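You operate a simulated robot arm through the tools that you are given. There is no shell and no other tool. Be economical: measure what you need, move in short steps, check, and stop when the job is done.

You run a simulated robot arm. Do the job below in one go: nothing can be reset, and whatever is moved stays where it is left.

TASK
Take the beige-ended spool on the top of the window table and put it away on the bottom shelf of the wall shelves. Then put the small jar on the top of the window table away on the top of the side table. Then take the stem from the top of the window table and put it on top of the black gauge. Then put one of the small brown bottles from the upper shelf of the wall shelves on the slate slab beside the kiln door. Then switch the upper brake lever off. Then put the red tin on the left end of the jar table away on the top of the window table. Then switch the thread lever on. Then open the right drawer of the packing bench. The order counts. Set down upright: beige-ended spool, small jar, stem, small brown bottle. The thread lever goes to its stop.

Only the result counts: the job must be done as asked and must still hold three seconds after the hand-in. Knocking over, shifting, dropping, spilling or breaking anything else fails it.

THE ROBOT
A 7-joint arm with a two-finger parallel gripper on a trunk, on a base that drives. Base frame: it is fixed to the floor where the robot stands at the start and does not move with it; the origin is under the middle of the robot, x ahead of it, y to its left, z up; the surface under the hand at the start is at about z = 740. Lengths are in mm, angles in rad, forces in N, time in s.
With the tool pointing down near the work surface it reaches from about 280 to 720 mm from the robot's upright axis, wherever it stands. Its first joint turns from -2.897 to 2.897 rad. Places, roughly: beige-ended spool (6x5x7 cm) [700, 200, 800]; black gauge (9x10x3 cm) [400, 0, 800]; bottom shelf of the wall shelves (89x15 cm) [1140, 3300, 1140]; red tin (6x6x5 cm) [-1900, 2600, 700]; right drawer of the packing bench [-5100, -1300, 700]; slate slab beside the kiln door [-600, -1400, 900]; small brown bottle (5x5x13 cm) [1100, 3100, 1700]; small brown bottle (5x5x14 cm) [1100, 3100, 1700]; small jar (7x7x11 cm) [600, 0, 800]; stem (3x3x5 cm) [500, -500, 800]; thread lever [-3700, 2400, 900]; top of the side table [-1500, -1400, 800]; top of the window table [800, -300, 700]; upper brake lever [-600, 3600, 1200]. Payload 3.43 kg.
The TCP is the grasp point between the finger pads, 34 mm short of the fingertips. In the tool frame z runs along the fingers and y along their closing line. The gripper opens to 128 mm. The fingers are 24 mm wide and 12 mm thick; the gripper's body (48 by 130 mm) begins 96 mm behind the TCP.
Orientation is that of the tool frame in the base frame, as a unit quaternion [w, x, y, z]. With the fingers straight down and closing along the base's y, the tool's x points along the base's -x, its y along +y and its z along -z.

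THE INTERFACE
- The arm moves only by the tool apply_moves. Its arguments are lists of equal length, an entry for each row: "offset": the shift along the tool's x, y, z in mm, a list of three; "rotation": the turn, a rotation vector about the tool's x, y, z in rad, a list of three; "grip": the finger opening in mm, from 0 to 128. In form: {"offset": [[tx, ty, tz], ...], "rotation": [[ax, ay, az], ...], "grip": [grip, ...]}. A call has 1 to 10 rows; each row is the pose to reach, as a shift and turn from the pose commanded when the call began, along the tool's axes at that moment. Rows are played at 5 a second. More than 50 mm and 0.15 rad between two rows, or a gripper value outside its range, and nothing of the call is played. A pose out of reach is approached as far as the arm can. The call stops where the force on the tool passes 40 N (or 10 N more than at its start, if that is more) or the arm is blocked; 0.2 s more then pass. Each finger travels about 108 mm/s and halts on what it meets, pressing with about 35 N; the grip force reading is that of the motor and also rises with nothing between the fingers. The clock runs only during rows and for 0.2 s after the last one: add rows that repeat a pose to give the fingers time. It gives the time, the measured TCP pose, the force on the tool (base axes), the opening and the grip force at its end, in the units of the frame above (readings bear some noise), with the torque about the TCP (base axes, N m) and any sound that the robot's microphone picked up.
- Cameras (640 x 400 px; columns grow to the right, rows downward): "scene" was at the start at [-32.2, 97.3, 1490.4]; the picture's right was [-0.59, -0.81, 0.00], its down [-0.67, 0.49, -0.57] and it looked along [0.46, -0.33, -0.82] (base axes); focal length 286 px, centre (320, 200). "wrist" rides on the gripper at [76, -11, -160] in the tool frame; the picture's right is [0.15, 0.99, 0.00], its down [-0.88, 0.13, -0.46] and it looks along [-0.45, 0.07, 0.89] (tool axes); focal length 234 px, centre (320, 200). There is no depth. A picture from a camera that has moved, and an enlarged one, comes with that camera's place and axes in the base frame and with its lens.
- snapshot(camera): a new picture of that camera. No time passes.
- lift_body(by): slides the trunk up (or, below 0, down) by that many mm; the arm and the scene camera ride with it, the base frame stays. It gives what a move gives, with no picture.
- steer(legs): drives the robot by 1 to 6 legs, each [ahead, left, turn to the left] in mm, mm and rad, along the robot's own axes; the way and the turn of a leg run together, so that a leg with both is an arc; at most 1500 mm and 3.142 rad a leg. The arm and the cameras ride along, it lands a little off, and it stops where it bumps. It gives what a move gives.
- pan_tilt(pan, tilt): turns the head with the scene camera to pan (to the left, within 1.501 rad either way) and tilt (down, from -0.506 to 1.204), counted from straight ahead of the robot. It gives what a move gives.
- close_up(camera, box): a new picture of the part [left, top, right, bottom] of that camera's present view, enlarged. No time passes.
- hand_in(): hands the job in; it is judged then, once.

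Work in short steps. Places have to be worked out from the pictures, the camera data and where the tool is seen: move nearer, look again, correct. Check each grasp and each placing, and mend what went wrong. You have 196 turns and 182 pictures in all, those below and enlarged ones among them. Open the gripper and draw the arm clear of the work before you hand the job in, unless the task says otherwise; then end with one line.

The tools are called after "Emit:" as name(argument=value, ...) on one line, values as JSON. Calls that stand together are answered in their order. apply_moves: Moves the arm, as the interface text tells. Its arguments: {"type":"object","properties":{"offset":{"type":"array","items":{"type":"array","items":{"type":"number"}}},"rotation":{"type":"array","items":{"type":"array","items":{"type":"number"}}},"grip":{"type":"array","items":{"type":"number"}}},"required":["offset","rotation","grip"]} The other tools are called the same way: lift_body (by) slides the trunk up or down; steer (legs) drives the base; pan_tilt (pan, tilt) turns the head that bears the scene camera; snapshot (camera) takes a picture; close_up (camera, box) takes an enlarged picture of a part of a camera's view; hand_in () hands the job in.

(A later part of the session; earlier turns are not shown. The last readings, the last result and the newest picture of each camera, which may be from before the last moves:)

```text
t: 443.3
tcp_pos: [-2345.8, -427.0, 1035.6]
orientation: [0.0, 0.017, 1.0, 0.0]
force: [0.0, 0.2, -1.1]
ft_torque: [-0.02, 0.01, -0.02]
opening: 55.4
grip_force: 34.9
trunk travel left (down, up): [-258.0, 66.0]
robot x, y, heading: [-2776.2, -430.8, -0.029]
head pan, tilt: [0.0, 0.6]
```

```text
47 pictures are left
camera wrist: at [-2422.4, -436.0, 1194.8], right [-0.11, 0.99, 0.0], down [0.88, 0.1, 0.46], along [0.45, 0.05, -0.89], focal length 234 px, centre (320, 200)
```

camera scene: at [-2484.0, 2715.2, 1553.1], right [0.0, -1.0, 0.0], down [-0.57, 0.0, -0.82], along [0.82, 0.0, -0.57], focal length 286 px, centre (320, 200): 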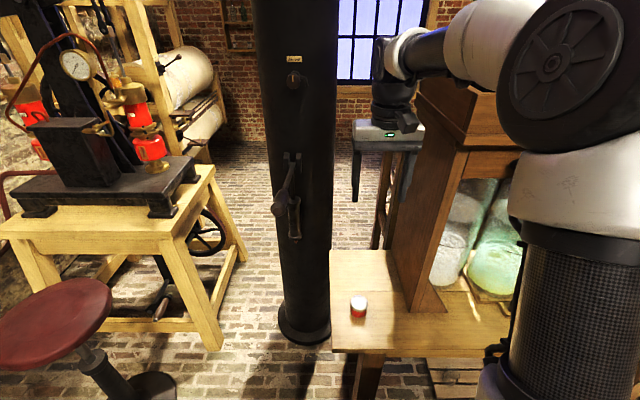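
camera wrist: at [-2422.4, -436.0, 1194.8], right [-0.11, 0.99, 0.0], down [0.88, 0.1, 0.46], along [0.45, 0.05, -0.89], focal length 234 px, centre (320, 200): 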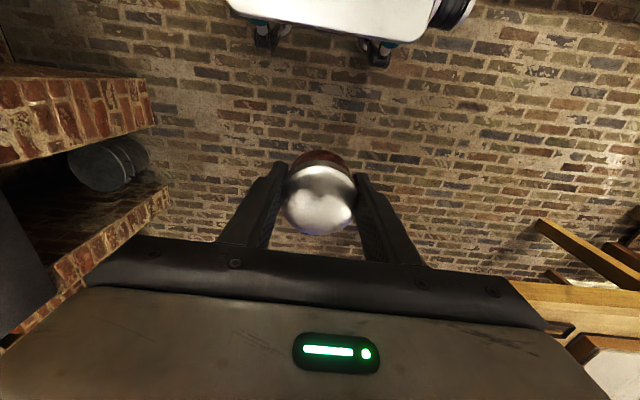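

The tin is still held. I'll go east along y≈-490, then up to the window table.

Emit:
steer(legs=[[0, 0, 0.029], [1250, -60, 0], [1230, 0, 0], [150, 490, 0]])

Emit:
pan_tilt(pan=0.0, tilt=0.75)

Emit:
snapshot(camera="scene")

```text
t: 460.7
tcp_pos: [301.8, -13.5, 1036.4]
orientation: [0.0, 0.019, 1.0, 0.0]
force: [0.3, -1.0, -1.4]
ft_torque: [-0.03, -0.03, 0.0]
opening: 55.9
grip_force: 34.7
trunk travel left (down, up): [-258.0, 66.0]
robot x, y, heading: [-130.3, -15.5, -0.031]
head pan, tilt: [0.0, 0.6]
```

```text
t: 461.4
tcp_pos: [299.9, -14.2, 1035.8]
orientation: [0.0, 0.019, 1.0, 0.0]
force: [-0.5, 1.0, -1.5]
ft_torque: [0.0, 0.0, 0.0]
opening: 55.8
grip_force: 34.8
trunk travel left (down, up): [-258.0, 66.0]
robot x, y, heading: [-130.4, -12.4, -0.034]
head pan, tilt: [0.0, 0.75]
```

```text
46 pictures are left
camera scene: at [-134.1, 126.2, 1540.3], right [-0.03, -1.0, 0.0], down [-0.68, 0.02, -0.73], along [0.73, -0.02, -0.68], focal length 286 px, centre (320, 200)
```

scene: 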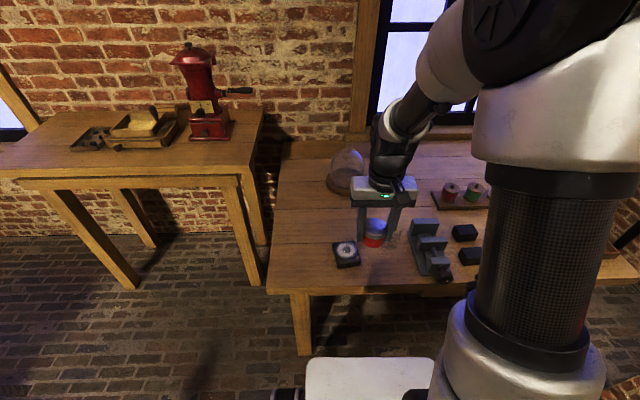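

I'll square up and drive in the last 110 mm, then swing the tin high over to the free spot near (615,140).

Emit:
steer(legs=[[0, 0, 0.033], [110, 10, 0]])

Emit:
apply_moves(offset=[[-40, 28, 0], [-80, 56, 0], [-120, 84, 0], [-160, 112, 0], [-195, 140, 0], [-195, 140, 45], [-195, 140, 90], [-195, 140, 130], [-195, 140, 130]], rotation=[[0, 0, 0], [0, 0, 0], [0, 0, 0], [0, 0, 0], [0, 0, 0], [0, 0, 0], [0, 0, 0], [0, 0, 0], [0, 0, 0]], grip=[46, 46, 46, 46, 46, 46, 46, 46, 46])

Emit:
snapshot(camera="scene")

Emit:
snapshot(camera="wrist")

```text
t: 462.9
tcp_pos: [410.7, 9.5, 1036.0]
orientation: [0.0, 0.002, 1.0, 0.0]
force: [0.3, 1.0, -0.7]
ft_torque: [0.04, 0.04, 0.02]
opening: 55.6
grip_force: 35.2
trunk travel left (down, up): [-258.0, 66.0]
robot x, y, heading: [-22.2, -0.7, 0.003]
head pan, tilt: [0.0, 0.75]
```

```text
t: 464.9
tcp_pos: [607.2, 148.3, 903.9]
orientation: [0.0, 0.002, 1.0, 0.0]
force: [0.9, -0.5, -0.5]
ft_torque: [0.02, 0.0, -0.05]
opening: 55.6
grip_force: 35.2
trunk travel left (down, up): [-258.0, 66.0]
robot x, y, heading: [-22.2, -4.5, 0.002]
head pan, tilt: [0.0, 0.75]
```

```text
45 pictures are left
camera scene: at [-28.7, 135.9, 1540.3], right [0.0, -1.0, 0.0], down [-0.68, 0.0, -0.73], along [0.73, 0.0, -0.68], focal length 286 px, centre (320, 200)
```

scene: 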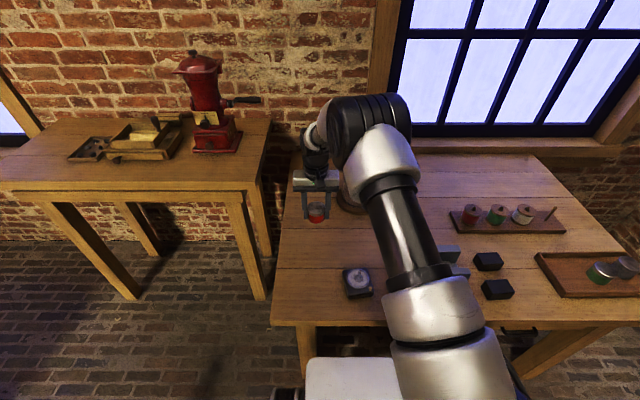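

```text
44 pictures are left
camera wrist: at [530.3, 137.8, 1063.3], right [-0.14, 0.99, 0.0], down [0.88, 0.13, 0.46], along [0.45, 0.07, -0.89], focal length 234 px, centre (320, 200)
```

wrist: 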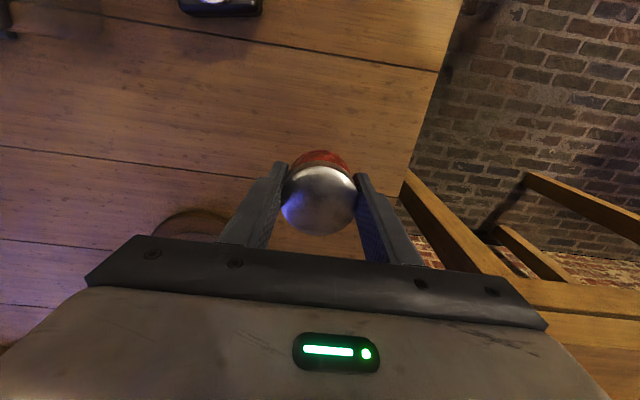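

The spot is well inside the table. I'll lower to z≈797, then feel for contact.

Emit:
apply_moves(offset=[[0, 0, 40], [0, 0, 75], [0, 0, 98], [0, 0, 106], [0, 0, 106]], rotation=[[0, 0, 0], [0, 0, 0], [0, 0, 0], [0, 0, 0], [0, 0, 0]], grip=[46, 46, 46, 46, 46])

Emit:
apply_moves(offset=[[0, 0, 1.5], [0, 0, 3], [0, 0, 4.5], [0, 0, 6], [0, 0, 7.5], [0, 0, 9], [0, 0, 9]], rotation=[[0, 0, 0], [0, 0, 0], [0, 0, 0], [0, 0, 0], [0, 0, 0], [0, 0, 0], [0, 0, 0]], grip=[46, 46, 46, 46, 46, 46, 46])

```text
t: 466.1
tcp_pos: [605.9, 146.3, 798.8]
orientation: [0.0, 0.002, 1.0, 0.0]
force: [-0.3, -0.3, -1.2]
ft_torque: [-0.01, 0.01, -0.03]
opening: 55.7
grip_force: 35.2
trunk travel left (down, up): [-258.0, 66.0]
robot x, y, heading: [-23.7, -6.1, 0.004]
head pan, tilt: [0.0, 0.75]
```

```text
t: 467.8
tcp_pos: [606.5, 148.5, 791.6]
orientation: [0.0, 0.002, 1.0, 0.0]
force: [0.3, -0.1, -2.4]
ft_torque: [-0.03, 0.0, -0.03]
opening: 55.7
grip_force: 34.4
trunk travel left (down, up): [-258.0, 66.0]
robot x, y, heading: [-23.2, -2.0, 0.004]
head pan, tilt: [0.0, 0.75]
```

Emit:
apply_moves(offset=[[0, 0, 1.2], [0, 0, 2.4], [0, 0, 3.6], [0, 0, 4.8], [0, 0, 6], [0, 0, 7.2], [0, 0, 7.2]], rotation=[[0, 0, 0], [0, 0, 0], [0, 0, 0], [0, 0, 0], [0, 0, 0], [0, 0, 0], [0, 0, 0]], grip=[46, 46, 46, 46, 46, 46, 46])

```text
t: 469.4
tcp_pos: [606.6, 148.4, 783.7]
orientation: [0.0, 0.002, 1.0, 0.0]
force: [-0.3, 0.0, -0.9]
ft_torque: [-0.02, -0.01, 0.03]
opening: 55.5
grip_force: 35.0
trunk travel left (down, up): [-258.0, 66.0]
robot x, y, heading: [-21.9, -7.2, 0.004]
head pan, tilt: [0.0, 0.75]
```

No contact yet; continuing.

Emit:
apply_moves(offset=[[0, 0, 1], [0, 0, 2], [0, 0, 3], [0, 0, 4], [0, 0, 5], [0, 0, 6], [0, 0, 6]], rotation=[[0, 0, 0], [0, 0, 0], [0, 0, 0], [0, 0, 0], [0, 0, 0], [0, 0, 0], [0, 0, 0]], grip=[46, 46, 46, 46, 46, 46, 46])

Emit:
close_up(camera="wrist", box=[240, 110, 400, 240])

```text
t: 470.9
tcp_pos: [606.6, 147.7, 776.8]
orientation: [0.0, 0.001, 1.0, 0.0]
force: [0.2, 0.5, -1.4]
ft_torque: [0.01, 0.02, -0.03]
opening: 55.7
grip_force: 34.8
trunk travel left (down, up): [-258.0, 66.0]
robot x, y, heading: [-20.6, -6.2, 0.004]
head pan, tilt: [0.0, 0.75]
```

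```text
3.08 times, centred on (320, 175) of wrist
camera zoom: at [530.2, 137.8, 936.5], right [-0.14, 0.99, 0.0], down [0.88, 0.13, 0.46], along [0.45, 0.07, -0.89], focal length 720 px, centre (320, 277)
```

zoom: 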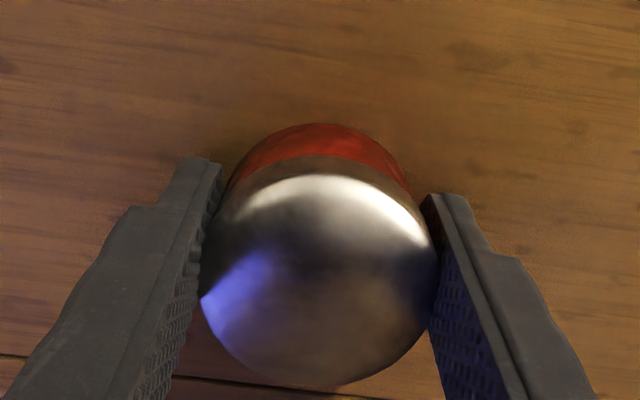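

Emit:
apply_moves(offset=[[0, 0, 0.8], [0, 0, 1.6], [0, 0, 2.4], [0, 0, 3.2], [0, 0, 3.2]], rotation=[[0, 0, 0], [0, 0, 0], [0, 0, 0], [0, 0, 0], [0, 0, 0]], grip=[46, 46, 46, 46, 46])

```text
t: 472.1
tcp_pos: [606.6, 148.2, 776.4]
orientation: [0.003, 0.001, 1.0, 0.001]
force: [-0.9, -1.3, 23.0]
ft_torque: [-0.02, 0.04, 0.02]
opening: 55.6
grip_force: 35.1
trunk travel left (down, up): [-258.0, 66.0]
robot x, y, heading: [-17.9, -6.1, -0.002]
head pan, tilt: [0.0, 0.75]
```

Contact. I'll relieve, open, rise and check.

Emit:
apply_moves(offset=[[0, 0, -2], [0, 0, -2], [0, 0, -2], [0, 0, -2], [0, 0, -35], [0, 0, -80], [0, 0, -125], [0, 0, -170], [0, 0, -215]], rotation=[[0, 0, 0], [0, 0, 0], [0, 0, 0], [0, 0, 0], [0, 0, 0], [0, 0, 0], [0, 0, 0], [0, 0, 0], [0, 0, 0]], grip=[58, 70, 80, 84, 84, 84, 84, 84, 84])

Emit:
snapshot(camera="scene")

Emit:
close_up(camera="scene", box=[280, 190, 400, 310])

```text
t: 474.1
tcp_pos: [607.3, 145.6, 990.6]
orientation: [-0.001, 0.001, 1.0, 0.0]
force: [0.0, -0.5, 0.0]
ft_torque: [-0.03, 0.03, -0.01]
opening: 84.0
grip_force: 0.0
trunk travel left (down, up): [-258.0, 66.0]
robot x, y, heading: [-21.1, -3.3, 0.004]
head pan, tilt: [0.0, 0.75]
```

```text
42 pictures are left
camera scene: at [-29.0, 135.9, 1540.3], right [0.0, -1.0, 0.0], down [-0.68, 0.0, -0.73], along [0.73, 0.0, -0.68], focal length 286 px, centre (320, 200)
```

scene: 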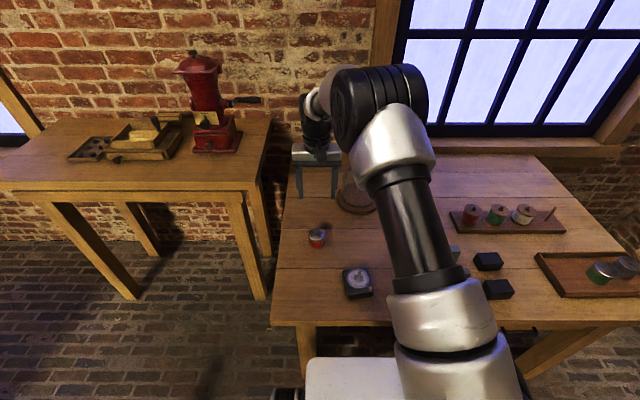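

```text
3.33 times, centred on (340, 250) of scene
camera zoom: at [-29.0, 135.9, 1540.3], right [0.0, -1.0, 0.0], down [-0.68, 0.0, -0.73], along [0.73, 0.0, -0.68], focal length 953 px, centre (253, 33)
```

zoom: 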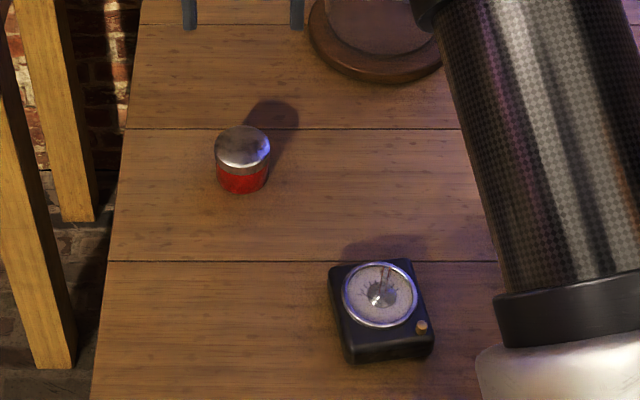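

The tin stands on the window table and the stem is undisturbed. Next, the thread lever at about (-3700,2400): I'll tuck the arm and head back through the west aisle.

Emit:
apply_moves(offset=[[40, -20, -20], [85, -40, -40], [130, -60, -60], [170, -80, -80], [190, -110, -100]], rotation=[[0, 0, 0], [0, 0, 0], [0, 0, 0], [0, 0, 0], [0, 0, 0]], grip=[60, 40, 20, 20, 20])

Emit:
steer(legs=[[-150, 0, 0], [-130, -490, 0], [-1250, 0, 0], [-1200, 0, 0]])

Emit:
steer(legs=[[0, 0, 0.02], [0, 1400, 0], [0, 1000, 0], [0, 0, 3.14]])

Emit:
pan_tilt(pan=0.0, tilt=0.45)

Emit:
snapshot(camera="scene")

```text
refused: row 2 steps farther than a row can; nothing moved
```

```text
t: 491.9
tcp_pos: [-2103.1, -336.8, 991.6]
orientation: [0.0, 0.002, 1.0, 0.0]
force: [0.0, 0.0, 0.1]
ft_torque: [-0.01, -0.02, 0.01]
opening: 83.8
grip_force: 0.1
trunk travel left (down, up): [-258.0, 66.0]
robot x, y, heading: [-2736.2, -483.9, -0.0]
head pan, tilt: [0.0, 0.75]
```

```text
t: 522.9
tcp_pos: [-3390.8, 1752.6, 991.9]
orientation: [0.0, 1.0, 0.008, 0.0]
force: [0.1, -0.4, 0.0]
ft_torque: [-0.01, 0.01, 0.0]
opening: 83.9
grip_force: 0.0
trunk travel left (down, up): [-258.0, 66.0]
robot x, y, heading: [-2764.7, 1912.8, -3.12]
head pan, tilt: [0.0, 0.75]
```

```text
t: 523.7
tcp_pos: [-3390.6, 1752.0, 991.9]
orientation: [0.0, 1.0, 0.007, 0.0]
force: [0.2, -0.1, 0.2]
ft_torque: [0.03, 0.0, 0.0]
opening: 84.1
grip_force: 0.2
trunk travel left (down, up): [-258.0, 66.0]
robot x, y, heading: [-2766.5, 1914.6, -3.123]
head pan, tilt: [0.0, 0.45]
```

```text
40 pictures are left
camera scene: at [-2763.0, 1773.3, 1566.7], right [-0.02, 1.0, 0.0], down [0.44, 0.01, -0.9], along [-0.9, -0.02, -0.44], focal length 286 px, centre (320, 200)
```

scene: 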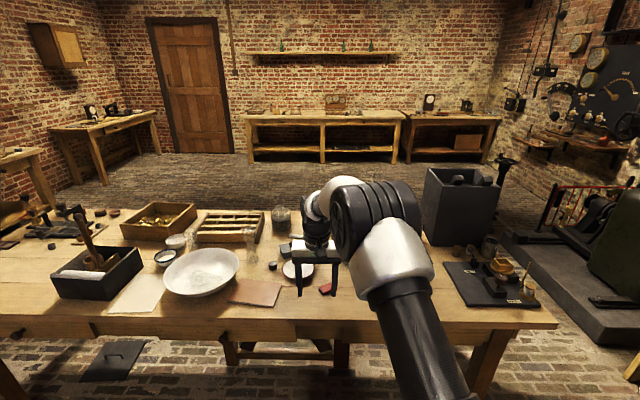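

The thread device appears to be the black board on the table's far end at about (-3655,2430). Enlarging it.

Emit:
close_up(camera="scene", box=[420, 220, 560, 320])

```text
4.00 times, centred on (490, 270) of scene
camera zoom: at [-2763.0, 1773.3, 1566.7], right [-0.02, 1.0, 0.0], down [0.44, 0.01, -0.9], along [-0.9, -0.02, -0.44], focal length 1144 px, centre (-360, -80)
```

zoom: 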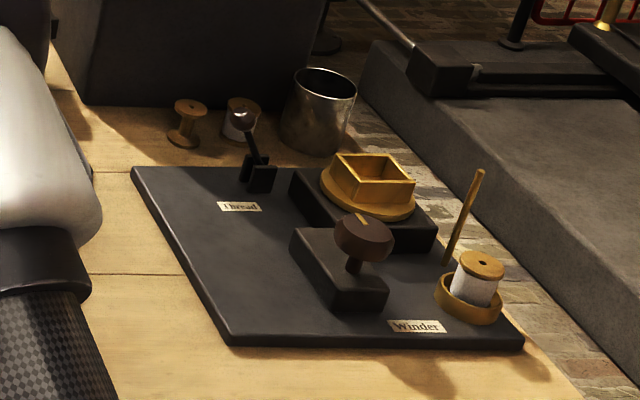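

The lever (ball about (-3763,2384), pivot about (-3754,2409)) is next to the "Thread" label. I'll raise and tilt the hand, then drive up to it.

Emit:
apply_moves(offset=[[20, -20, -22], [40, -40, -44], [60, -60, -66], [80, -80, -88], [100, -100, -110], [120, -120, -130], [140, -140, -150], [140, -140, -150]], rotation=[[0, -0.1, 0], [0, -0.2, 0], [0, -0.3, 0], [0, -0.4, 0], [0, -0.5, 0], [0, -0.6, 0], [0, -0.7, 0], [0, -0.785, 0]], grip=[60, 40, 30, 30, 30, 30, 30, 30])

Emit:
steer(legs=[[290, -476, -0.018]])

Emit:
pan_tilt(pan=0.1, tilt=0.7)

Emit:
snapshot(camera="scene")

Emit:
snapshot(camera="wrist")

```text
t: 525.5
tcp_pos: [-3251.7, 1893.0, 1142.8]
orientation: [0.004, 0.933, 0.005, -0.359]
force: [0.6, -0.4, 0.0]
ft_torque: [-0.01, 0.01, 0.01]
opening: 30.2
grip_force: 0.0
out of reach, approached as far as the arm can: row 8
trunk travel left (down, up): [-258.0, 66.0]
robot x, y, heading: [-2769.2, 1913.2, -3.121]
head pan, tilt: [0.0, 0.45]
```

```text
t: 530.6
tcp_pos: [-3539.4, 2371.5, 1142.0]
orientation: [0.001, 0.934, -0.002, -0.358]
force: [-0.1, -0.5, 0.4]
ft_torque: [0.02, -0.02, -0.01]
opening: 29.8
grip_force: 0.3
trunk travel left (down, up): [-258.0, 66.0]
robot x, y, heading: [-3050.8, 2383.3, -3.139]
head pan, tilt: [0.0, 0.45]
```

```text
t: 531.4
tcp_pos: [-3540.1, 2370.7, 1143.2]
orientation: [0.002, 0.934, -0.001, -0.358]
force: [0.5, 0.3, 0.3]
ft_torque: [-0.02, -0.02, 0.01]
opening: 29.9
grip_force: 0.0
trunk travel left (down, up): [-258.0, 66.0]
robot x, y, heading: [-3053.6, 2387.7, -3.135]
head pan, tilt: [0.099, 0.7]
```

```text
38 pictures are left
camera scene: at [-3045.1, 2234.9, 1544.6], right [-0.1, 0.99, 0.0], down [0.64, 0.07, -0.77], along [-0.76, -0.08, -0.64], focal length 286 px, centre (320, 200)
```

scene: 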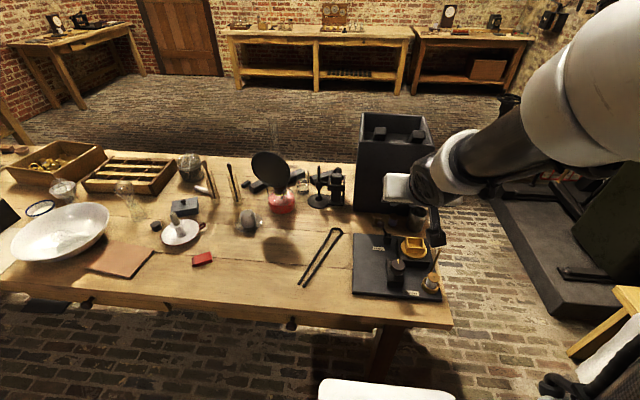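

```text
37 pictures are left
camera wrist: at [-3377.8, 2382.4, 1210.2], right [0.11, -0.99, -0.09], down [-0.35, -0.13, 0.93], along [-0.93, -0.07, -0.36], focal length 234 px, centre (320, 200)
```

wrist: 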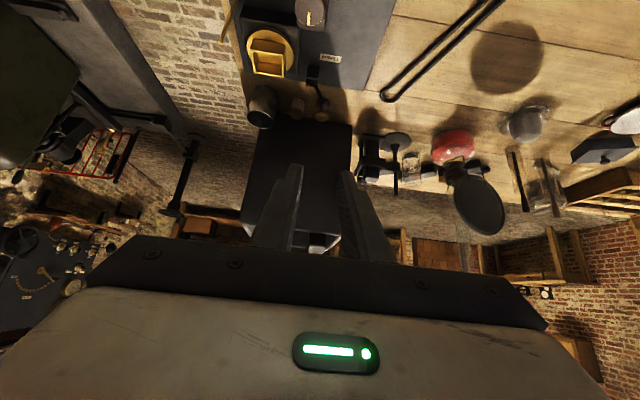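

Emit:
close_up(camera="scene", box=[345, 200, 455, 305])

Emit:
close_up(camera="wrist", box=[230, 30, 370, 130])

```text
3.81 times, centred on (400, 252) of scene
camera zoom: at [-3045.1, 2234.9, 1544.6], right [-0.1, 0.99, 0.0], down [0.64, 0.07, -0.77], along [-0.76, -0.08, -0.64], focal length 1089 px, centre (15, 0)
```

zoom: 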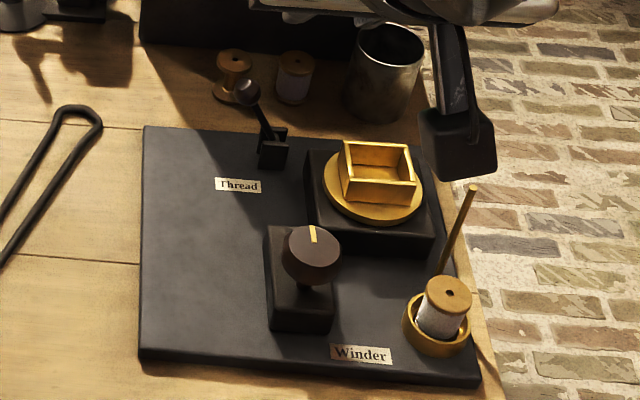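

```text
4.00 times, centred on (300, 80) of wrist
camera zoom: at [-3377.8, 2382.4, 1210.2], right [0.11, -0.99, -0.09], down [-0.35, -0.13, 0.93], along [-0.93, -0.07, -0.36], focal length 937 px, centre (400, 680)
```

zoom: 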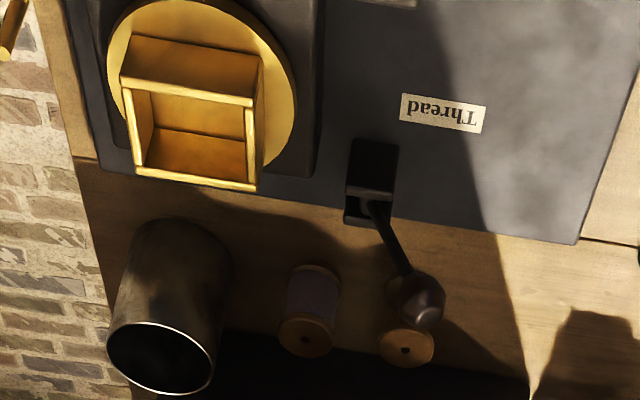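

Triangulation: pivot (-3737,2395,~808), ball (-3744,2368,867). The lever leans 25° toward -y, so "on" is the swing to +y. I'll bring closed fingers to hover on its -y side.

Emit:
apply_moves(offset=[[8, 6, 45], [16, 12, 90], [24, 18, 135], [32, 24, 180], [41, 30, 225], [49, 36, 268], [49, 36, 268]], rotation=[[0, 0, 0], [0, 0, 0], [0, 0, 0], [0, 0, 0], [0, 0, 0], [0, 0, 0], [0, 0, 0]], grip=[0, 0, 0, 0, 0, 0, 0])

Emit:
close_up(camera="wrist", box=[220, 40, 420, 220])

Emit:
close_up(camera="scene", box=[345, 200, 455, 305])

```text
t: 533.0
tcp_pos: [-3684.2, 2334.5, 910.1]
orientation: [0.001, 0.933, -0.002, -0.359]
force: [0.0, -0.1, -1.1]
ft_torque: [0.0, -0.02, -0.06]
opening: 0.0
grip_force: 32.9
out of reach, approached as far as the arm can: row 1
trunk travel left (down, up): [-258.0, 66.0]
robot x, y, heading: [-3051.9, 2379.8, -3.137]
head pan, tilt: [0.099, 0.7]
```

```text
2.22 times, centred on (320, 130) of wrist
camera zoom: at [-3521.5, 2345.6, 977.6], right [0.11, -0.99, -0.09], down [-0.35, -0.13, 0.93], along [-0.93, -0.07, -0.36], focal length 520 px, centre (320, 356)
```

zoom: 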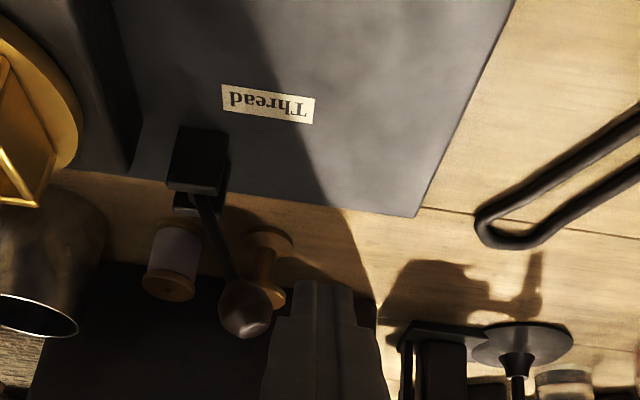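

```text
3.81 times, centred on (400, 252) of scene
camera zoom: at [-3045.3, 2234.9, 1544.6], right [-0.1, 0.99, 0.0], down [0.64, 0.07, -0.76], along [-0.76, -0.08, -0.64], focal length 1089 px, centre (15, 0)
```

zoom: 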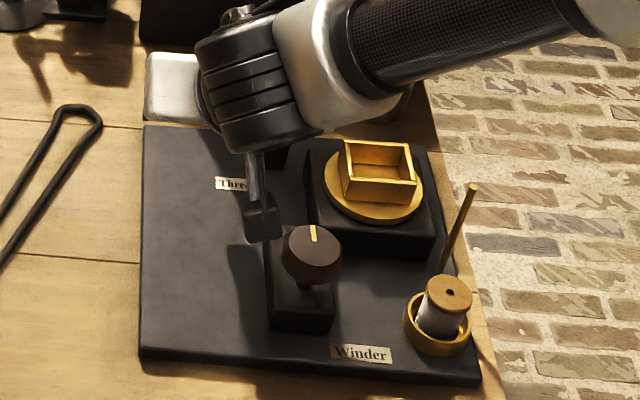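

The ball is confirmed at (-3744,2366,870). I'll advance beside it, then push toward +y in small rows until the stop.

Emit:
apply_moves(offset=[[-7, 0, 23], [-13, 0, 46], [-19, 0, 68], [-19, 0, 68]], rotation=[[0, 0, 0], [0, 0, 0], [0, 0, 0], [0, 0, 0]], grip=[0, 0, 0, 0])

Emit:
close_up(camera="wrist", box=[220, 40, 420, 220])

```text
t: 534.0
tcp_pos: [-3742.6, 2332.8, 873.6]
orientation: [0.002, 0.934, -0.001, -0.358]
force: [-0.3, -0.1, 0.0]
ft_torque: [0.01, 0.0, 0.03]
opening: 0.0
grip_force: 32.9
trunk travel left (down, up): [-258.0, 66.0]
robot x, y, heading: [-3055.4, 2380.8, -3.133]
head pan, tilt: [0.099, 0.7]
```

```text
2.22 times, centred on (320, 130) of wrist
camera zoom: at [-3581.4, 2345.0, 940.3], right [0.11, -0.99, -0.09], down [-0.35, -0.13, 0.93], along [-0.93, -0.07, -0.36], focal length 520 px, centre (320, 356)
```

zoom: 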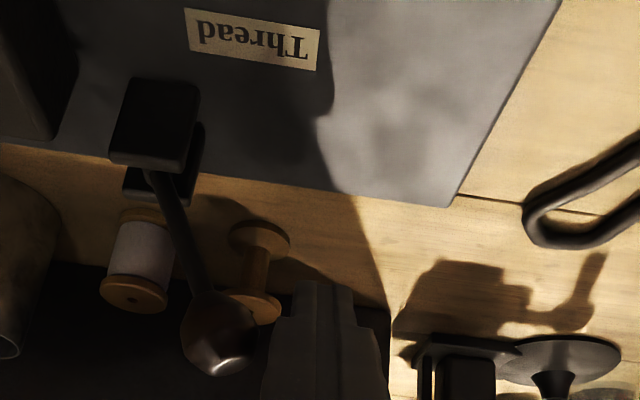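

The fingers are alongside the ball. Pushing toward +y.

Emit:
apply_moves(offset=[[0, -6, 0], [0, -12, 0], [0, -18, 0], [0, -24, 0], [0, -30, 0], [0, -36, 0], [0, -42, 0], [0, -47, 0], [0, -52, 0], [0, -52, 0]], rotation=[[0, 0, 0], [0, 0, 0], [0, 0, 0], [0, 0, 0], [0, 0, 0], [0, 0, 0], [0, 0, 0], [0, 0, 0], [0, 0, 0], [0, 0, 0]], grip=[0, 0, 0, 0, 0, 0, 0, 0, 0, 0])

Emit:
close_up(camera="wrist", box=[220, 40, 420, 220])

```text
t: 536.2
tcp_pos: [-3743.5, 2385.9, 873.3]
orientation: [0.003, 0.934, -0.001, -0.358]
force: [-0.7, -0.9, 0.0]
ft_torque: [-0.02, 0.0, 0.0]
opening: 0.2
grip_force: 32.9
trunk travel left (down, up): [-258.0, 66.0]
robot x, y, heading: [-3047.0, 2381.8, -3.136]
head pan, tilt: [0.099, 0.7]
```

```text
2.22 times, centred on (320, 130) of wrist
camera zoom: at [-3580.5, 2397.7, 940.5], right [0.11, -0.99, -0.09], down [-0.35, -0.13, 0.93], along [-0.93, -0.07, -0.36], focal length 520 px, centre (320, 356)
```

zoom: 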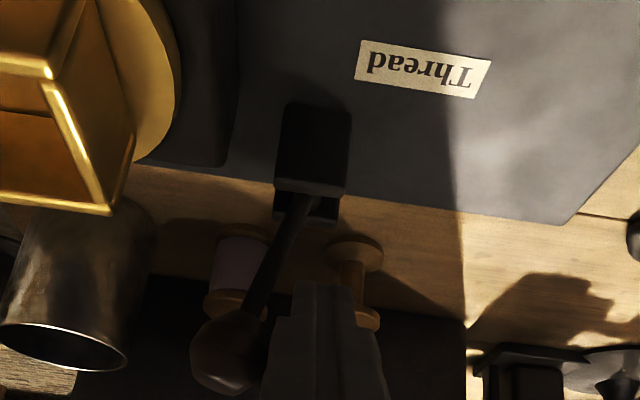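

The lever has passed over to the +y side and moves freely. I'll continue until it meets the stop.

Emit:
apply_moves(offset=[[0, -4, 0], [0, -8, 0], [0, -12, 0], [0, -16, 0], [0, -20, 0], [0, -24, 0], [0, -28, 0], [0, -32, 0]], rotation=[[0, 0, 0], [0, 0, 0], [0, 0, 0], [0, 0, 0], [0, 0, 0], [0, 0, 0], [0, 0, 0], [0, 0, 0]], grip=[0, 0, 0, 0, 0, 0, 0, 0])

Emit:
close_up(camera="wrist", box=[220, 40, 420, 220])

```text
t: 537.6
tcp_pos: [-3743.0, 2394.1, 873.1]
orientation: [0.013, 0.933, 0.007, -0.359]
force: [-1.4, -6.0, -0.3]
ft_torque: [0.04, 0.04, -0.03]
opening: 0.1
grip_force: 32.9
trunk travel left (down, up): [-258.0, 66.0]
robot x, y, heading: [-3048.5, 2382.9, -3.139]
head pan, tilt: [0.099, 0.7]
stopped in row 7: the force on the tool passed its limit at 41 N (the readings are from after the stop); the commanded pose is now the measured one
```

```text
2.22 times, centred on (320, 130) of wrist
camera zoom: at [-3580.1, 2410.0, 940.5], right [0.13, -0.99, -0.08], down [-0.35, -0.12, 0.93], along [-0.93, -0.09, -0.36], focal length 520 px, centre (320, 356)
```

zoom: 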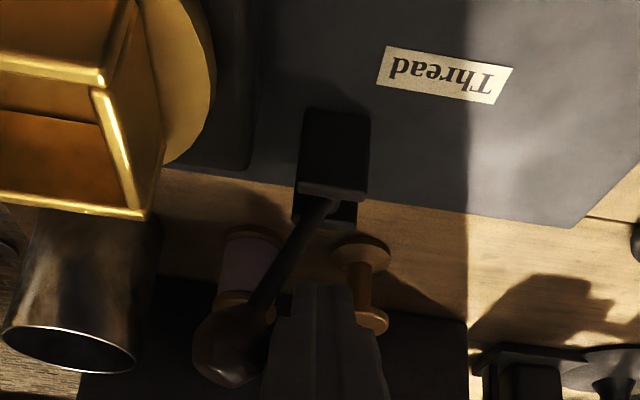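

It stopped at 41 N right where a symmetric stop should be. I'll slip away from the ball, retreat and check that the lever stays.

Emit:
apply_moves(offset=[[0, 10, 0], [0, 20, -10], [0, 22, -45], [0, 22, -90], [0, 22, -135], [0, 22, -180], [0, 22, -225]], rotation=[[0, 0, 0], [0, 0, 0], [0, 0, 0], [0, 0, 0], [0, 0, 0], [0, 0, 0], [0, 0, 0]], grip=[0, 0, 0, 0, 0, 0, 0])

Emit:
close_up(camera="wrist", box=[220, 20, 420, 160])

Emit:
close_up(camera="scene", box=[345, 200, 455, 305])

```text
t: 539.2
tcp_pos: [-3590.8, 2381.5, 1042.5]
orientation: [0.011, 0.933, 0.006, -0.359]
force: [0.0, -0.4, 0.0]
ft_torque: [-0.01, -0.02, 0.0]
opening: 0.1
grip_force: 32.7
trunk travel left (down, up): [-258.0, 66.0]
robot x, y, heading: [-3053.1, 2380.4, -3.135]
head pan, tilt: [0.099, 0.7]
```

```text
2.86 times, centred on (320, 90) of wrist
camera zoom: at [-3429.3, 2396.7, 1108.8], right [0.13, -0.99, -0.08], down [-0.35, -0.12, 0.93], along [-0.93, -0.09, -0.36], focal length 669 px, centre (320, 514)
```

zoom: 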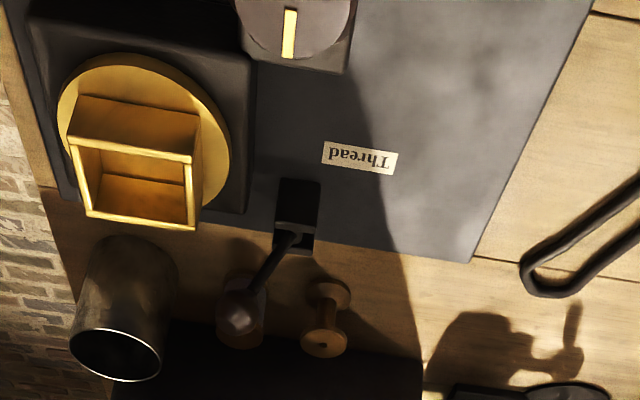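

```text
3.81 times, centred on (400, 252) of scene
camera zoom: at [-3044.7, 2234.3, 1544.5], right [-0.11, 0.99, 0.0], down [0.64, 0.07, -0.77], along [-0.76, -0.08, -0.64], focal length 1089 px, centre (15, 0)
```

zoom: 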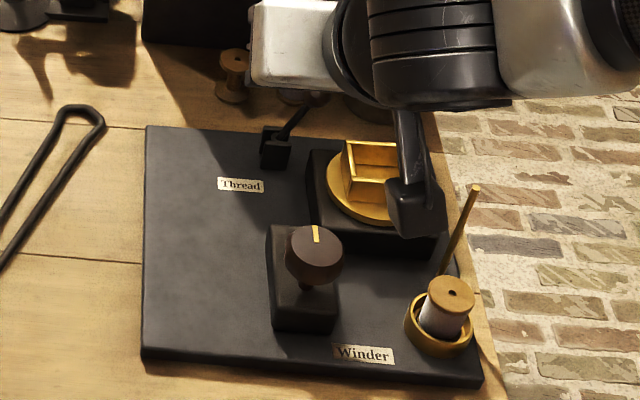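

The thread lever rests at its far stop. Last is the packing bench's right drawer at about (-5100,-1300): I'll drive south, then west.

Emit:
steer(legs=[[-280, 0, 0], [0, 1430, 0], [0, 1430, 0], [1300, 0, 0]])

Emit:
pan_tilt(pan=0.4, tilt=0.4)

Emit:
snapshot(camera="scene")

```text
t: 574.7
tcp_pos: [-4658.8, -435.7, 1041.3]
orientation: [0.003, 0.933, -0.017, -0.358]
force: [-0.3, -0.1, -0.3]
ft_torque: [-0.01, 0.01, -0.02]
opening: 0.0
grip_force: 33.0
trunk travel left (down, up): [-258.0, 66.0]
robot x, y, heading: [-4115.9, -455.7, 3.103]
head pan, tilt: [0.099, 0.7]
```

```text
t: 575.5
tcp_pos: [-4657.9, -434.5, 1042.4]
orientation: [0.003, 0.933, -0.017, -0.358]
force: [0.6, 0.1, -0.2]
ft_torque: [-0.01, -0.03, 0.02]
opening: 0.0
grip_force: 33.0
trunk travel left (down, up): [-258.0, 66.0]
robot x, y, heading: [-4118.6, -459.0, 3.105]
head pan, tilt: [0.4, 0.4]
```

```text
27 pictures are left
camera scene: at [-4120.6, -634.8, 1571.3], right [-0.35, 0.94, 0.0], down [0.36, 0.14, -0.92], along [-0.86, -0.32, -0.39], focal length 286 px, centre (320, 200)
```

scene: 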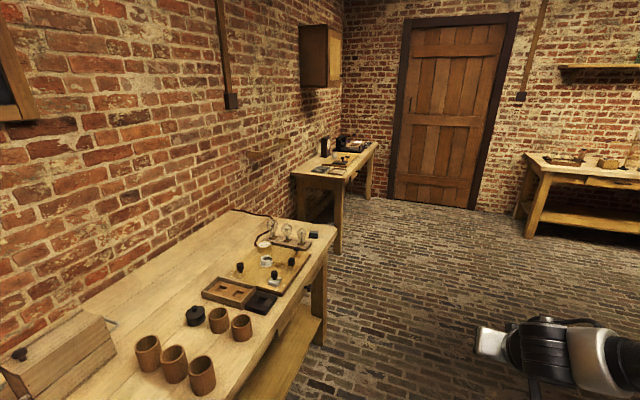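

The near table along the left wall (front edge y≈-1030, x from about -4300 to -5457) looks like the packing bench. I'll move in front of its right part and turn to face it.

Emit:
steer(legs=[[0, 0, 0.037], [950, -150, 0], [0, 0, 1.571]])

Emit:
pan_tilt(pan=0.0, tilt=0.75)

Emit:
snapshot(camera="scene")

```text
t: 584.8
tcp_pos: [-5099.6, -840.8, 1042.2]
orientation: [0.256, 0.671, 0.649, -0.252]
force: [0.3, 0.1, -0.9]
ft_torque: [-0.01, -0.02, 0.02]
opening: 0.1
grip_force: 33.1
trunk travel left (down, up): [-258.0, 66.0]
robot x, y, heading: [-5080.5, -299.6, -1.604]
head pan, tilt: [0.4, 0.4]
```

```text
t: 585.7
tcp_pos: [-5098.7, -841.1, 1041.6]
orientation: [0.256, 0.671, 0.649, -0.251]
force: [-0.2, 0.0, -0.4]
ft_torque: [0.01, -0.02, 0.02]
opening: 0.2
grip_force: 32.7
trunk travel left (down, up): [-258.0, 66.0]
robot x, y, heading: [-5079.3, -301.6, -1.609]
head pan, tilt: [0.0, 0.75]
```

```text
26 pictures are left
camera scene: at [-4937.9, -298.4, 1540.4], right [-1.0, 0.04, 0.0], down [0.02, 0.68, -0.73], along [-0.03, -0.73, -0.68], focal length 286 px, centre (320, 200)
```

scene: 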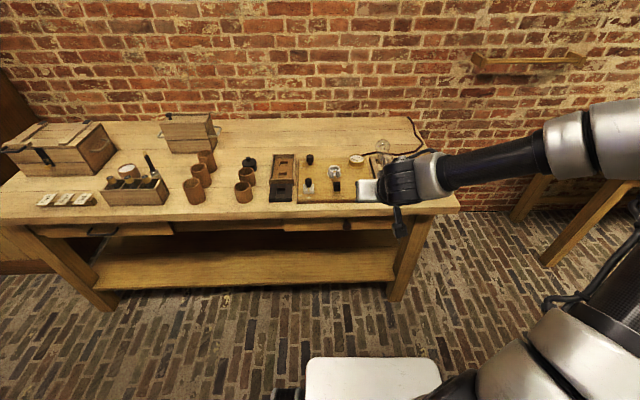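

The bench has a left and a right drawer under the top. Enlarging the right drawer front.

Emit:
close_up(camera="scene", box=[260, 195, 460, 295])

Emit:
snapshot(camera="wrist")

```text
3.20 times, centred on (360, 245) of scene
camera zoom: at [-4937.9, -298.4, 1540.4], right [-1.0, 0.04, 0.0], down [0.02, 0.68, -0.73], along [-0.03, -0.73, -0.68], focal length 915 px, centre (192, 56)
```

zoom: 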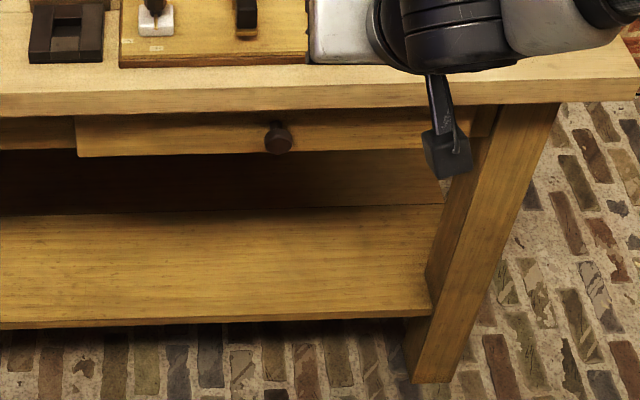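

```text
24 pictures are left
camera wrist: at [-5108.5, -676.7, 1108.7], right [0.99, 0.08, -0.08], down [0.11, -0.35, 0.93], along [0.05, -0.93, -0.36], focal length 234 px, centre (320, 200)
```

wrist: 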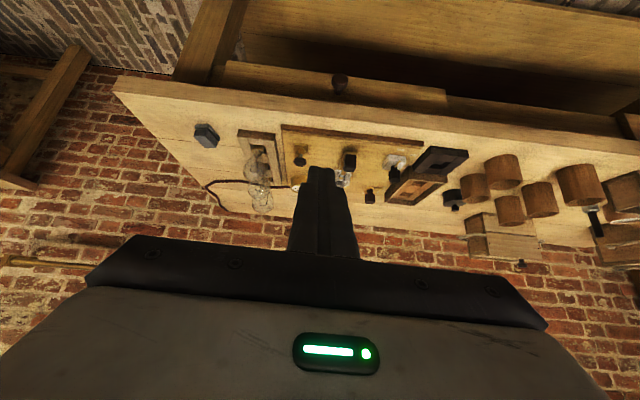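

The drawer knob triangulates to (-5072,-1020,728). I'll square up, lower the trunk 200 mm, and flatten the hand's tilt to about 30° below horizontal.

Emit:
steer(legs=[[0, 0, 0.038], [60, 8, 0]])

Emit:
lift_body(by=-200)

Emit:
apply_moves(offset=[[0, 0, 0], [0, 0, 0], [0, 0, 0], [0, 0, 0]], rotation=[[0, -0.1, 0], [0, -0.2, 0], [0, -0.3, 0], [0, -0.33, 0]], grip=[30, 60, 60, 60])

Emit:
snapshot(camera="wrist")

Emit:
snapshot(camera="scene")

```text
t: 587.0
tcp_pos: [-5071.1, -900.0, 1042.0]
orientation: [0.26, 0.659, 0.662, -0.246]
force: [0.0, 0.5, -0.8]
ft_torque: [-0.02, -0.03, 0.01]
opening: 0.1
grip_force: 32.7
trunk travel left (down, up): [-258.0, 66.0]
robot x, y, heading: [-5069.5, -358.9, -1.568]
head pan, tilt: [0.0, 0.75]
```

```text
t: 589.2
tcp_pos: [-5071.7, -900.8, 841.2]
orientation: [0.261, 0.658, 0.662, -0.247]
force: [0.4, 0.5, -0.5]
ft_torque: [-0.03, 0.03, 0.0]
opening: 0.0
grip_force: 32.8
trunk travel left (down, up): [-58.0, 266.0]
robot x, y, heading: [-5069.1, -358.4, -1.57]
head pan, tilt: [0.0, 0.75]
```

```text
t: 590.2
tcp_pos: [-5071.2, -898.9, 843.2]
orientation: [0.366, 0.609, 0.61, -0.352]
force: [0.2, -0.1, -0.4]
ft_torque: [0.0, 0.02, 0.02]
opening: 59.7
grip_force: 0.1
trunk travel left (down, up): [-58.0, 266.0]
robot x, y, heading: [-5070.9, -361.9, -1.571]
head pan, tilt: [0.0, 0.75]
```

```text
23 pictures are left
camera wrist: at [-5085.2, -723.6, 852.9], right [0.99, 0.08, -0.11], down [0.11, -0.03, 0.99], along [0.08, -1.0, -0.04], focal length 234 px, centre (320, 200)
```

wrist: 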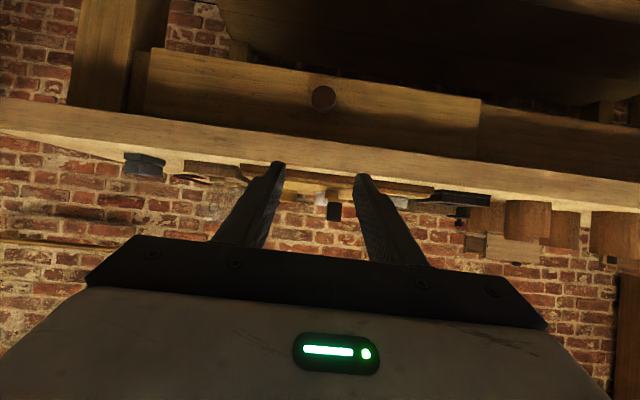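

```text
22 pictures are left
camera scene: at [-4930.1, -352.4, 1340.3], right [-1.0, 0.0, 0.0], down [0.0, 0.68, -0.73], along [0.0, -0.73, -0.68], focal length 286 px, centre (320, 200)
```

scene: 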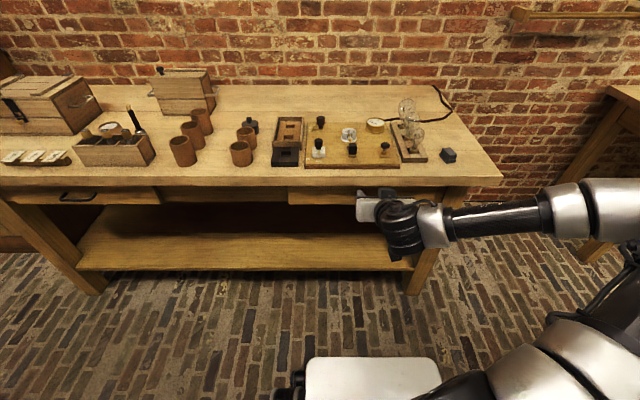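

The knob now reads about (-5071,-1015,715–728). I'll come down to its level a little short of it and re-measure.

Emit:
apply_moves(offset=[[25, 0, 29], [50, 0, 58], [75, 0, 88], [75, 0, 88]], rotation=[[0, 0, 0], [0, 0, 0], [0, 0, 0], [0, 0, 0]], grip=[60, 60, 60, 60])

Emit:
snapshot(camera="wrist")

```text
t: 591.2
tcp_pos: [-5088.1, -949.8, 760.4]
orientation: [0.362, 0.611, 0.617, -0.34]
force: [-0.3, 0.2, -0.6]
ft_torque: [0.0, -0.01, -0.01]
opening: 60.1
grip_force: 0.1
out of reach, approached as far as the arm can: row 2, 3, 4
trunk travel left (down, up): [-58.0, 266.0]
robot x, y, heading: [-5069.1, -357.1, -1.567]
head pan, tilt: [0.0, 0.75]
```

```text
21 pictures are left
camera wrist: at [-5104.7, -774.9, 774.3], right [0.99, 0.1, -0.1], down [0.11, -0.05, 0.99], along [0.09, -0.99, -0.06], focal length 234 px, centre (320, 200)
```

wrist: 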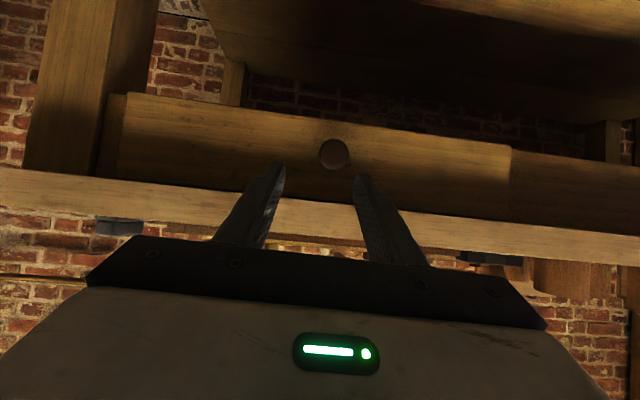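

The arm can't get that low this flat. I'll steepen the tilt to about 45° and aim short of the knob, whose refined position is (-5072,-1018,709).

Emit:
apply_moves(offset=[[0, 0, 0], [3, 0, 10], [7, 0, 20], [10, 0, 29], [10, 0, 29]], rotation=[[0, 0.1, 0], [0, 0.2, 0], [0, 0.27, 0], [0, 0.27, 0], [0, 0.27, 0]], grip=[60, 60, 60, 60, 60])

Emit:
snapshot(camera="wrist")

```text
t: 592.4
tcp_pos: [-5085.3, -972.1, 736.5]
orientation: [0.281, 0.65, 0.654, -0.266]
force: [-0.6, 0.1, 0.1]
ft_torque: [0.01, -0.03, -0.01]
opening: 59.8
grip_force: 0.0
trunk travel left (down, up): [-58.0, 266.0]
robot x, y, heading: [-5069.8, -362.7, -1.572]
head pan, tilt: [0.0, 0.75]
```

```text
20 pictures are left
camera wrist: at [-5099.4, -803.9, 793.7], right [0.99, 0.11, -0.09], down [0.12, -0.29, 0.95], along [0.08, -0.95, -0.3], focal length 234 px, centre (320, 200)
```

wrist: 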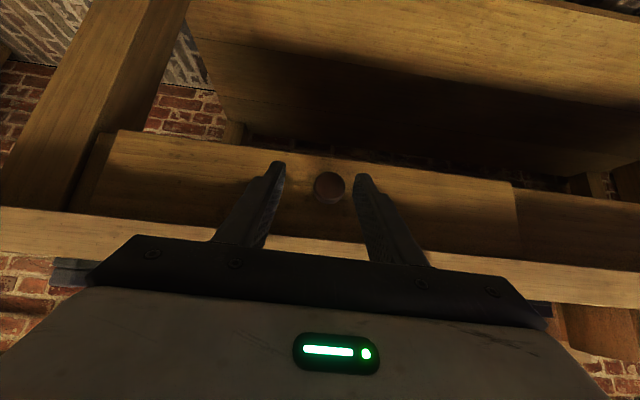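

The knob is at (-5073,-1018,710) between the fingers' lines. I'll advance so the pads straddle it, and close.

Emit:
apply_moves(offset=[[-3, 6, 10], [-7, 12, 22], [-10.6, 12, 34], [-10.6, 12, 34], [-10.6, 12, 34], [-10.6, 12, 34], [-10.6, 12, 34]], rotation=[[0, 0, 0], [0, 0, 0], [0, 0, 0], [0, 0, 0], [0, 0, 0], [0, 0, 0], [0, 0, 0]], grip=[60, 60, 60, 60, 45, 30, 20])

Emit:
snapshot(camera="wrist")

```text
t: 594.0
tcp_pos: [-5070.4, -1003.1, 719.1]
orientation: [0.28, 0.65, 0.654, -0.266]
force: [5.6, -1.1, -1.0]
ft_torque: [-0.06, -0.14, 0.21]
opening: 31.2
grip_force: 43.9
trunk travel left (down, up): [-58.0, 266.0]
robot x, y, heading: [-5072.3, -358.8, -1.572]
head pan, tilt: [0.0, 0.75]
```

```text
19 pictures are left
camera wrist: at [-5085.7, -835.7, 776.1], right [0.99, 0.12, -0.09], down [0.12, -0.29, 0.95], along [0.08, -0.95, -0.3], focal length 234 px, centre (320, 200)
```

wrist: 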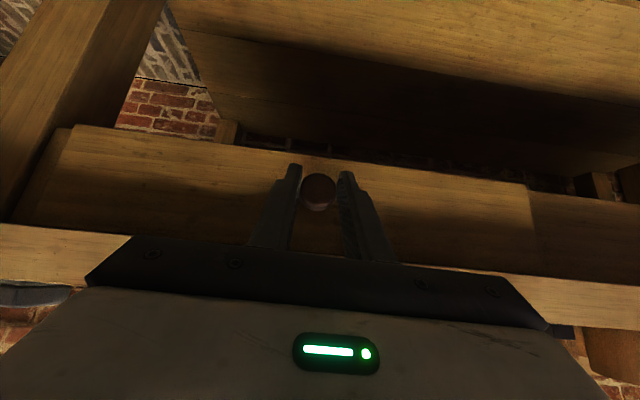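

The knob is gripped at 31 mm. I'll pull straight out (+y) by 40 mm, reading the force.

Emit:
apply_moves(offset=[[7, 0, -7.1], [14, 0, -14.3], [21, 0, -21.4], [28, 0, -28.5], [28, 0, -28.5]], rotation=[[0, 0, 0], [0, 0, 0], [0, 0, 0], [0, 0, 0], [0, 0, 0]], grip=[20, 20, 20, 20, 20])

Emit:
snapshot(camera="wrist")

```text
t: 595.2
tcp_pos: [-5070.7, -961.9, 718.4]
orientation: [0.279, 0.651, 0.654, -0.266]
force: [14.8, 0.6, -6.0]
ft_torque: [0.79, -0.26, 0.38]
opening: 31.3
grip_force: 45.1
trunk travel left (down, up): [-58.0, 266.0]
robot x, y, heading: [-5073.4, -359.1, -1.573]
head pan, tilt: [0.0, 0.75]
```

```text
18 pictures are left
camera wrist: at [-5086.0, -795.9, 776.3], right [0.99, 0.12, -0.09], down [0.12, -0.29, 0.95], along [0.09, -0.95, -0.3], focal length 234 px, centre (320, 200)
```

wrist: 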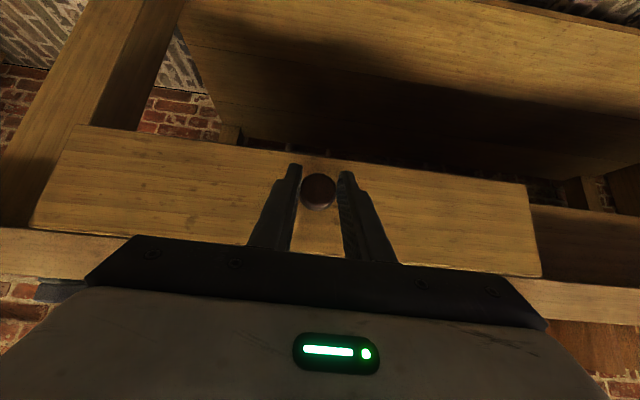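

The drawer is coming. I'll relieve the side force by 3 mm and pull another 80 mm.

Emit:
apply_moves(offset=[[7, 1.5, -7.1], [14, 3, -14.3], [21, 3, -21.4], [28, 3, -28.5], [35, 3, -35.6], [42, 3, -42.8], [49, 3, -50], [56, 3, -57], [56, 3, -57]], rotation=[[0, 0, 0], [0, 0, 0], [0, 0, 0], [0, 0, 0], [0, 0, 0], [0, 0, 0], [0, 0, 0], [0, 0, 0], [0, 0, 0]], grip=[20, 20, 20, 20, 20, 20, 20, 20, 20])

Emit:
snapshot(camera="scene")

```text
t: 597.2
tcp_pos: [-5070.4, -883.0, 719.6]
orientation: [0.278, 0.652, 0.654, -0.265]
force: [6.4, 1.1, -15.9]
ft_torque: [0.21, 0.09, 0.19]
opening: 31.3
grip_force: 44.8
trunk travel left (down, up): [-58.0, 266.0]
robot x, y, heading: [-5067.6, -358.0, -1.566]
head pan, tilt: [0.0, 0.75]
```

```text
17 pictures are left
camera scene: at [-4929.9, -353.4, 1340.2], right [-1.0, 0.0, 0.0], down [0.0, 0.68, -0.73], along [0.0, -0.73, -0.68], focal length 286 px, centre (320, 200)
```

scene: 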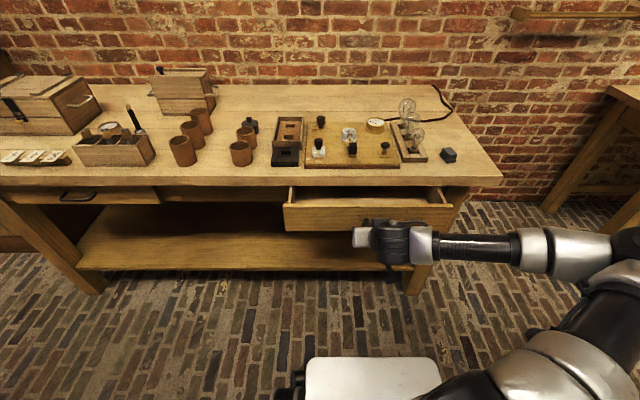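

It's open about 120 mm. I'll pull another 70 mm, easing the hand down 1.5 mm.

Emit:
apply_moves(offset=[[8, 0, -6], [15, 0, -13], [22, 0, -20.4], [29, 0, -27.5], [36, 0, -34.6], [43, 0, -41.8], [50, 0, -49], [50, 0, -49]], rotation=[[0, 0, 0], [0, 0, 0], [0, 0, 0], [0, 0, 0], [0, 0, 0], [0, 0, 0], [0, 0, 0], [0, 0, 0]], grip=[20, 20, 20, 20, 20, 20, 20, 20])

```text
t: 599.0
tcp_pos: [-5069.8, -812.1, 718.5]
orientation: [0.281, 0.65, 0.655, -0.265]
force: [5.3, -0.9, -3.0]
ft_torque: [-0.42, -0.1, 0.18]
opening: 30.8
grip_force: 44.6
trunk travel left (down, up): [-58.0, 266.0]
robot x, y, heading: [-5069.2, -357.4, -1.573]
head pan, tilt: [0.0, 0.75]
```

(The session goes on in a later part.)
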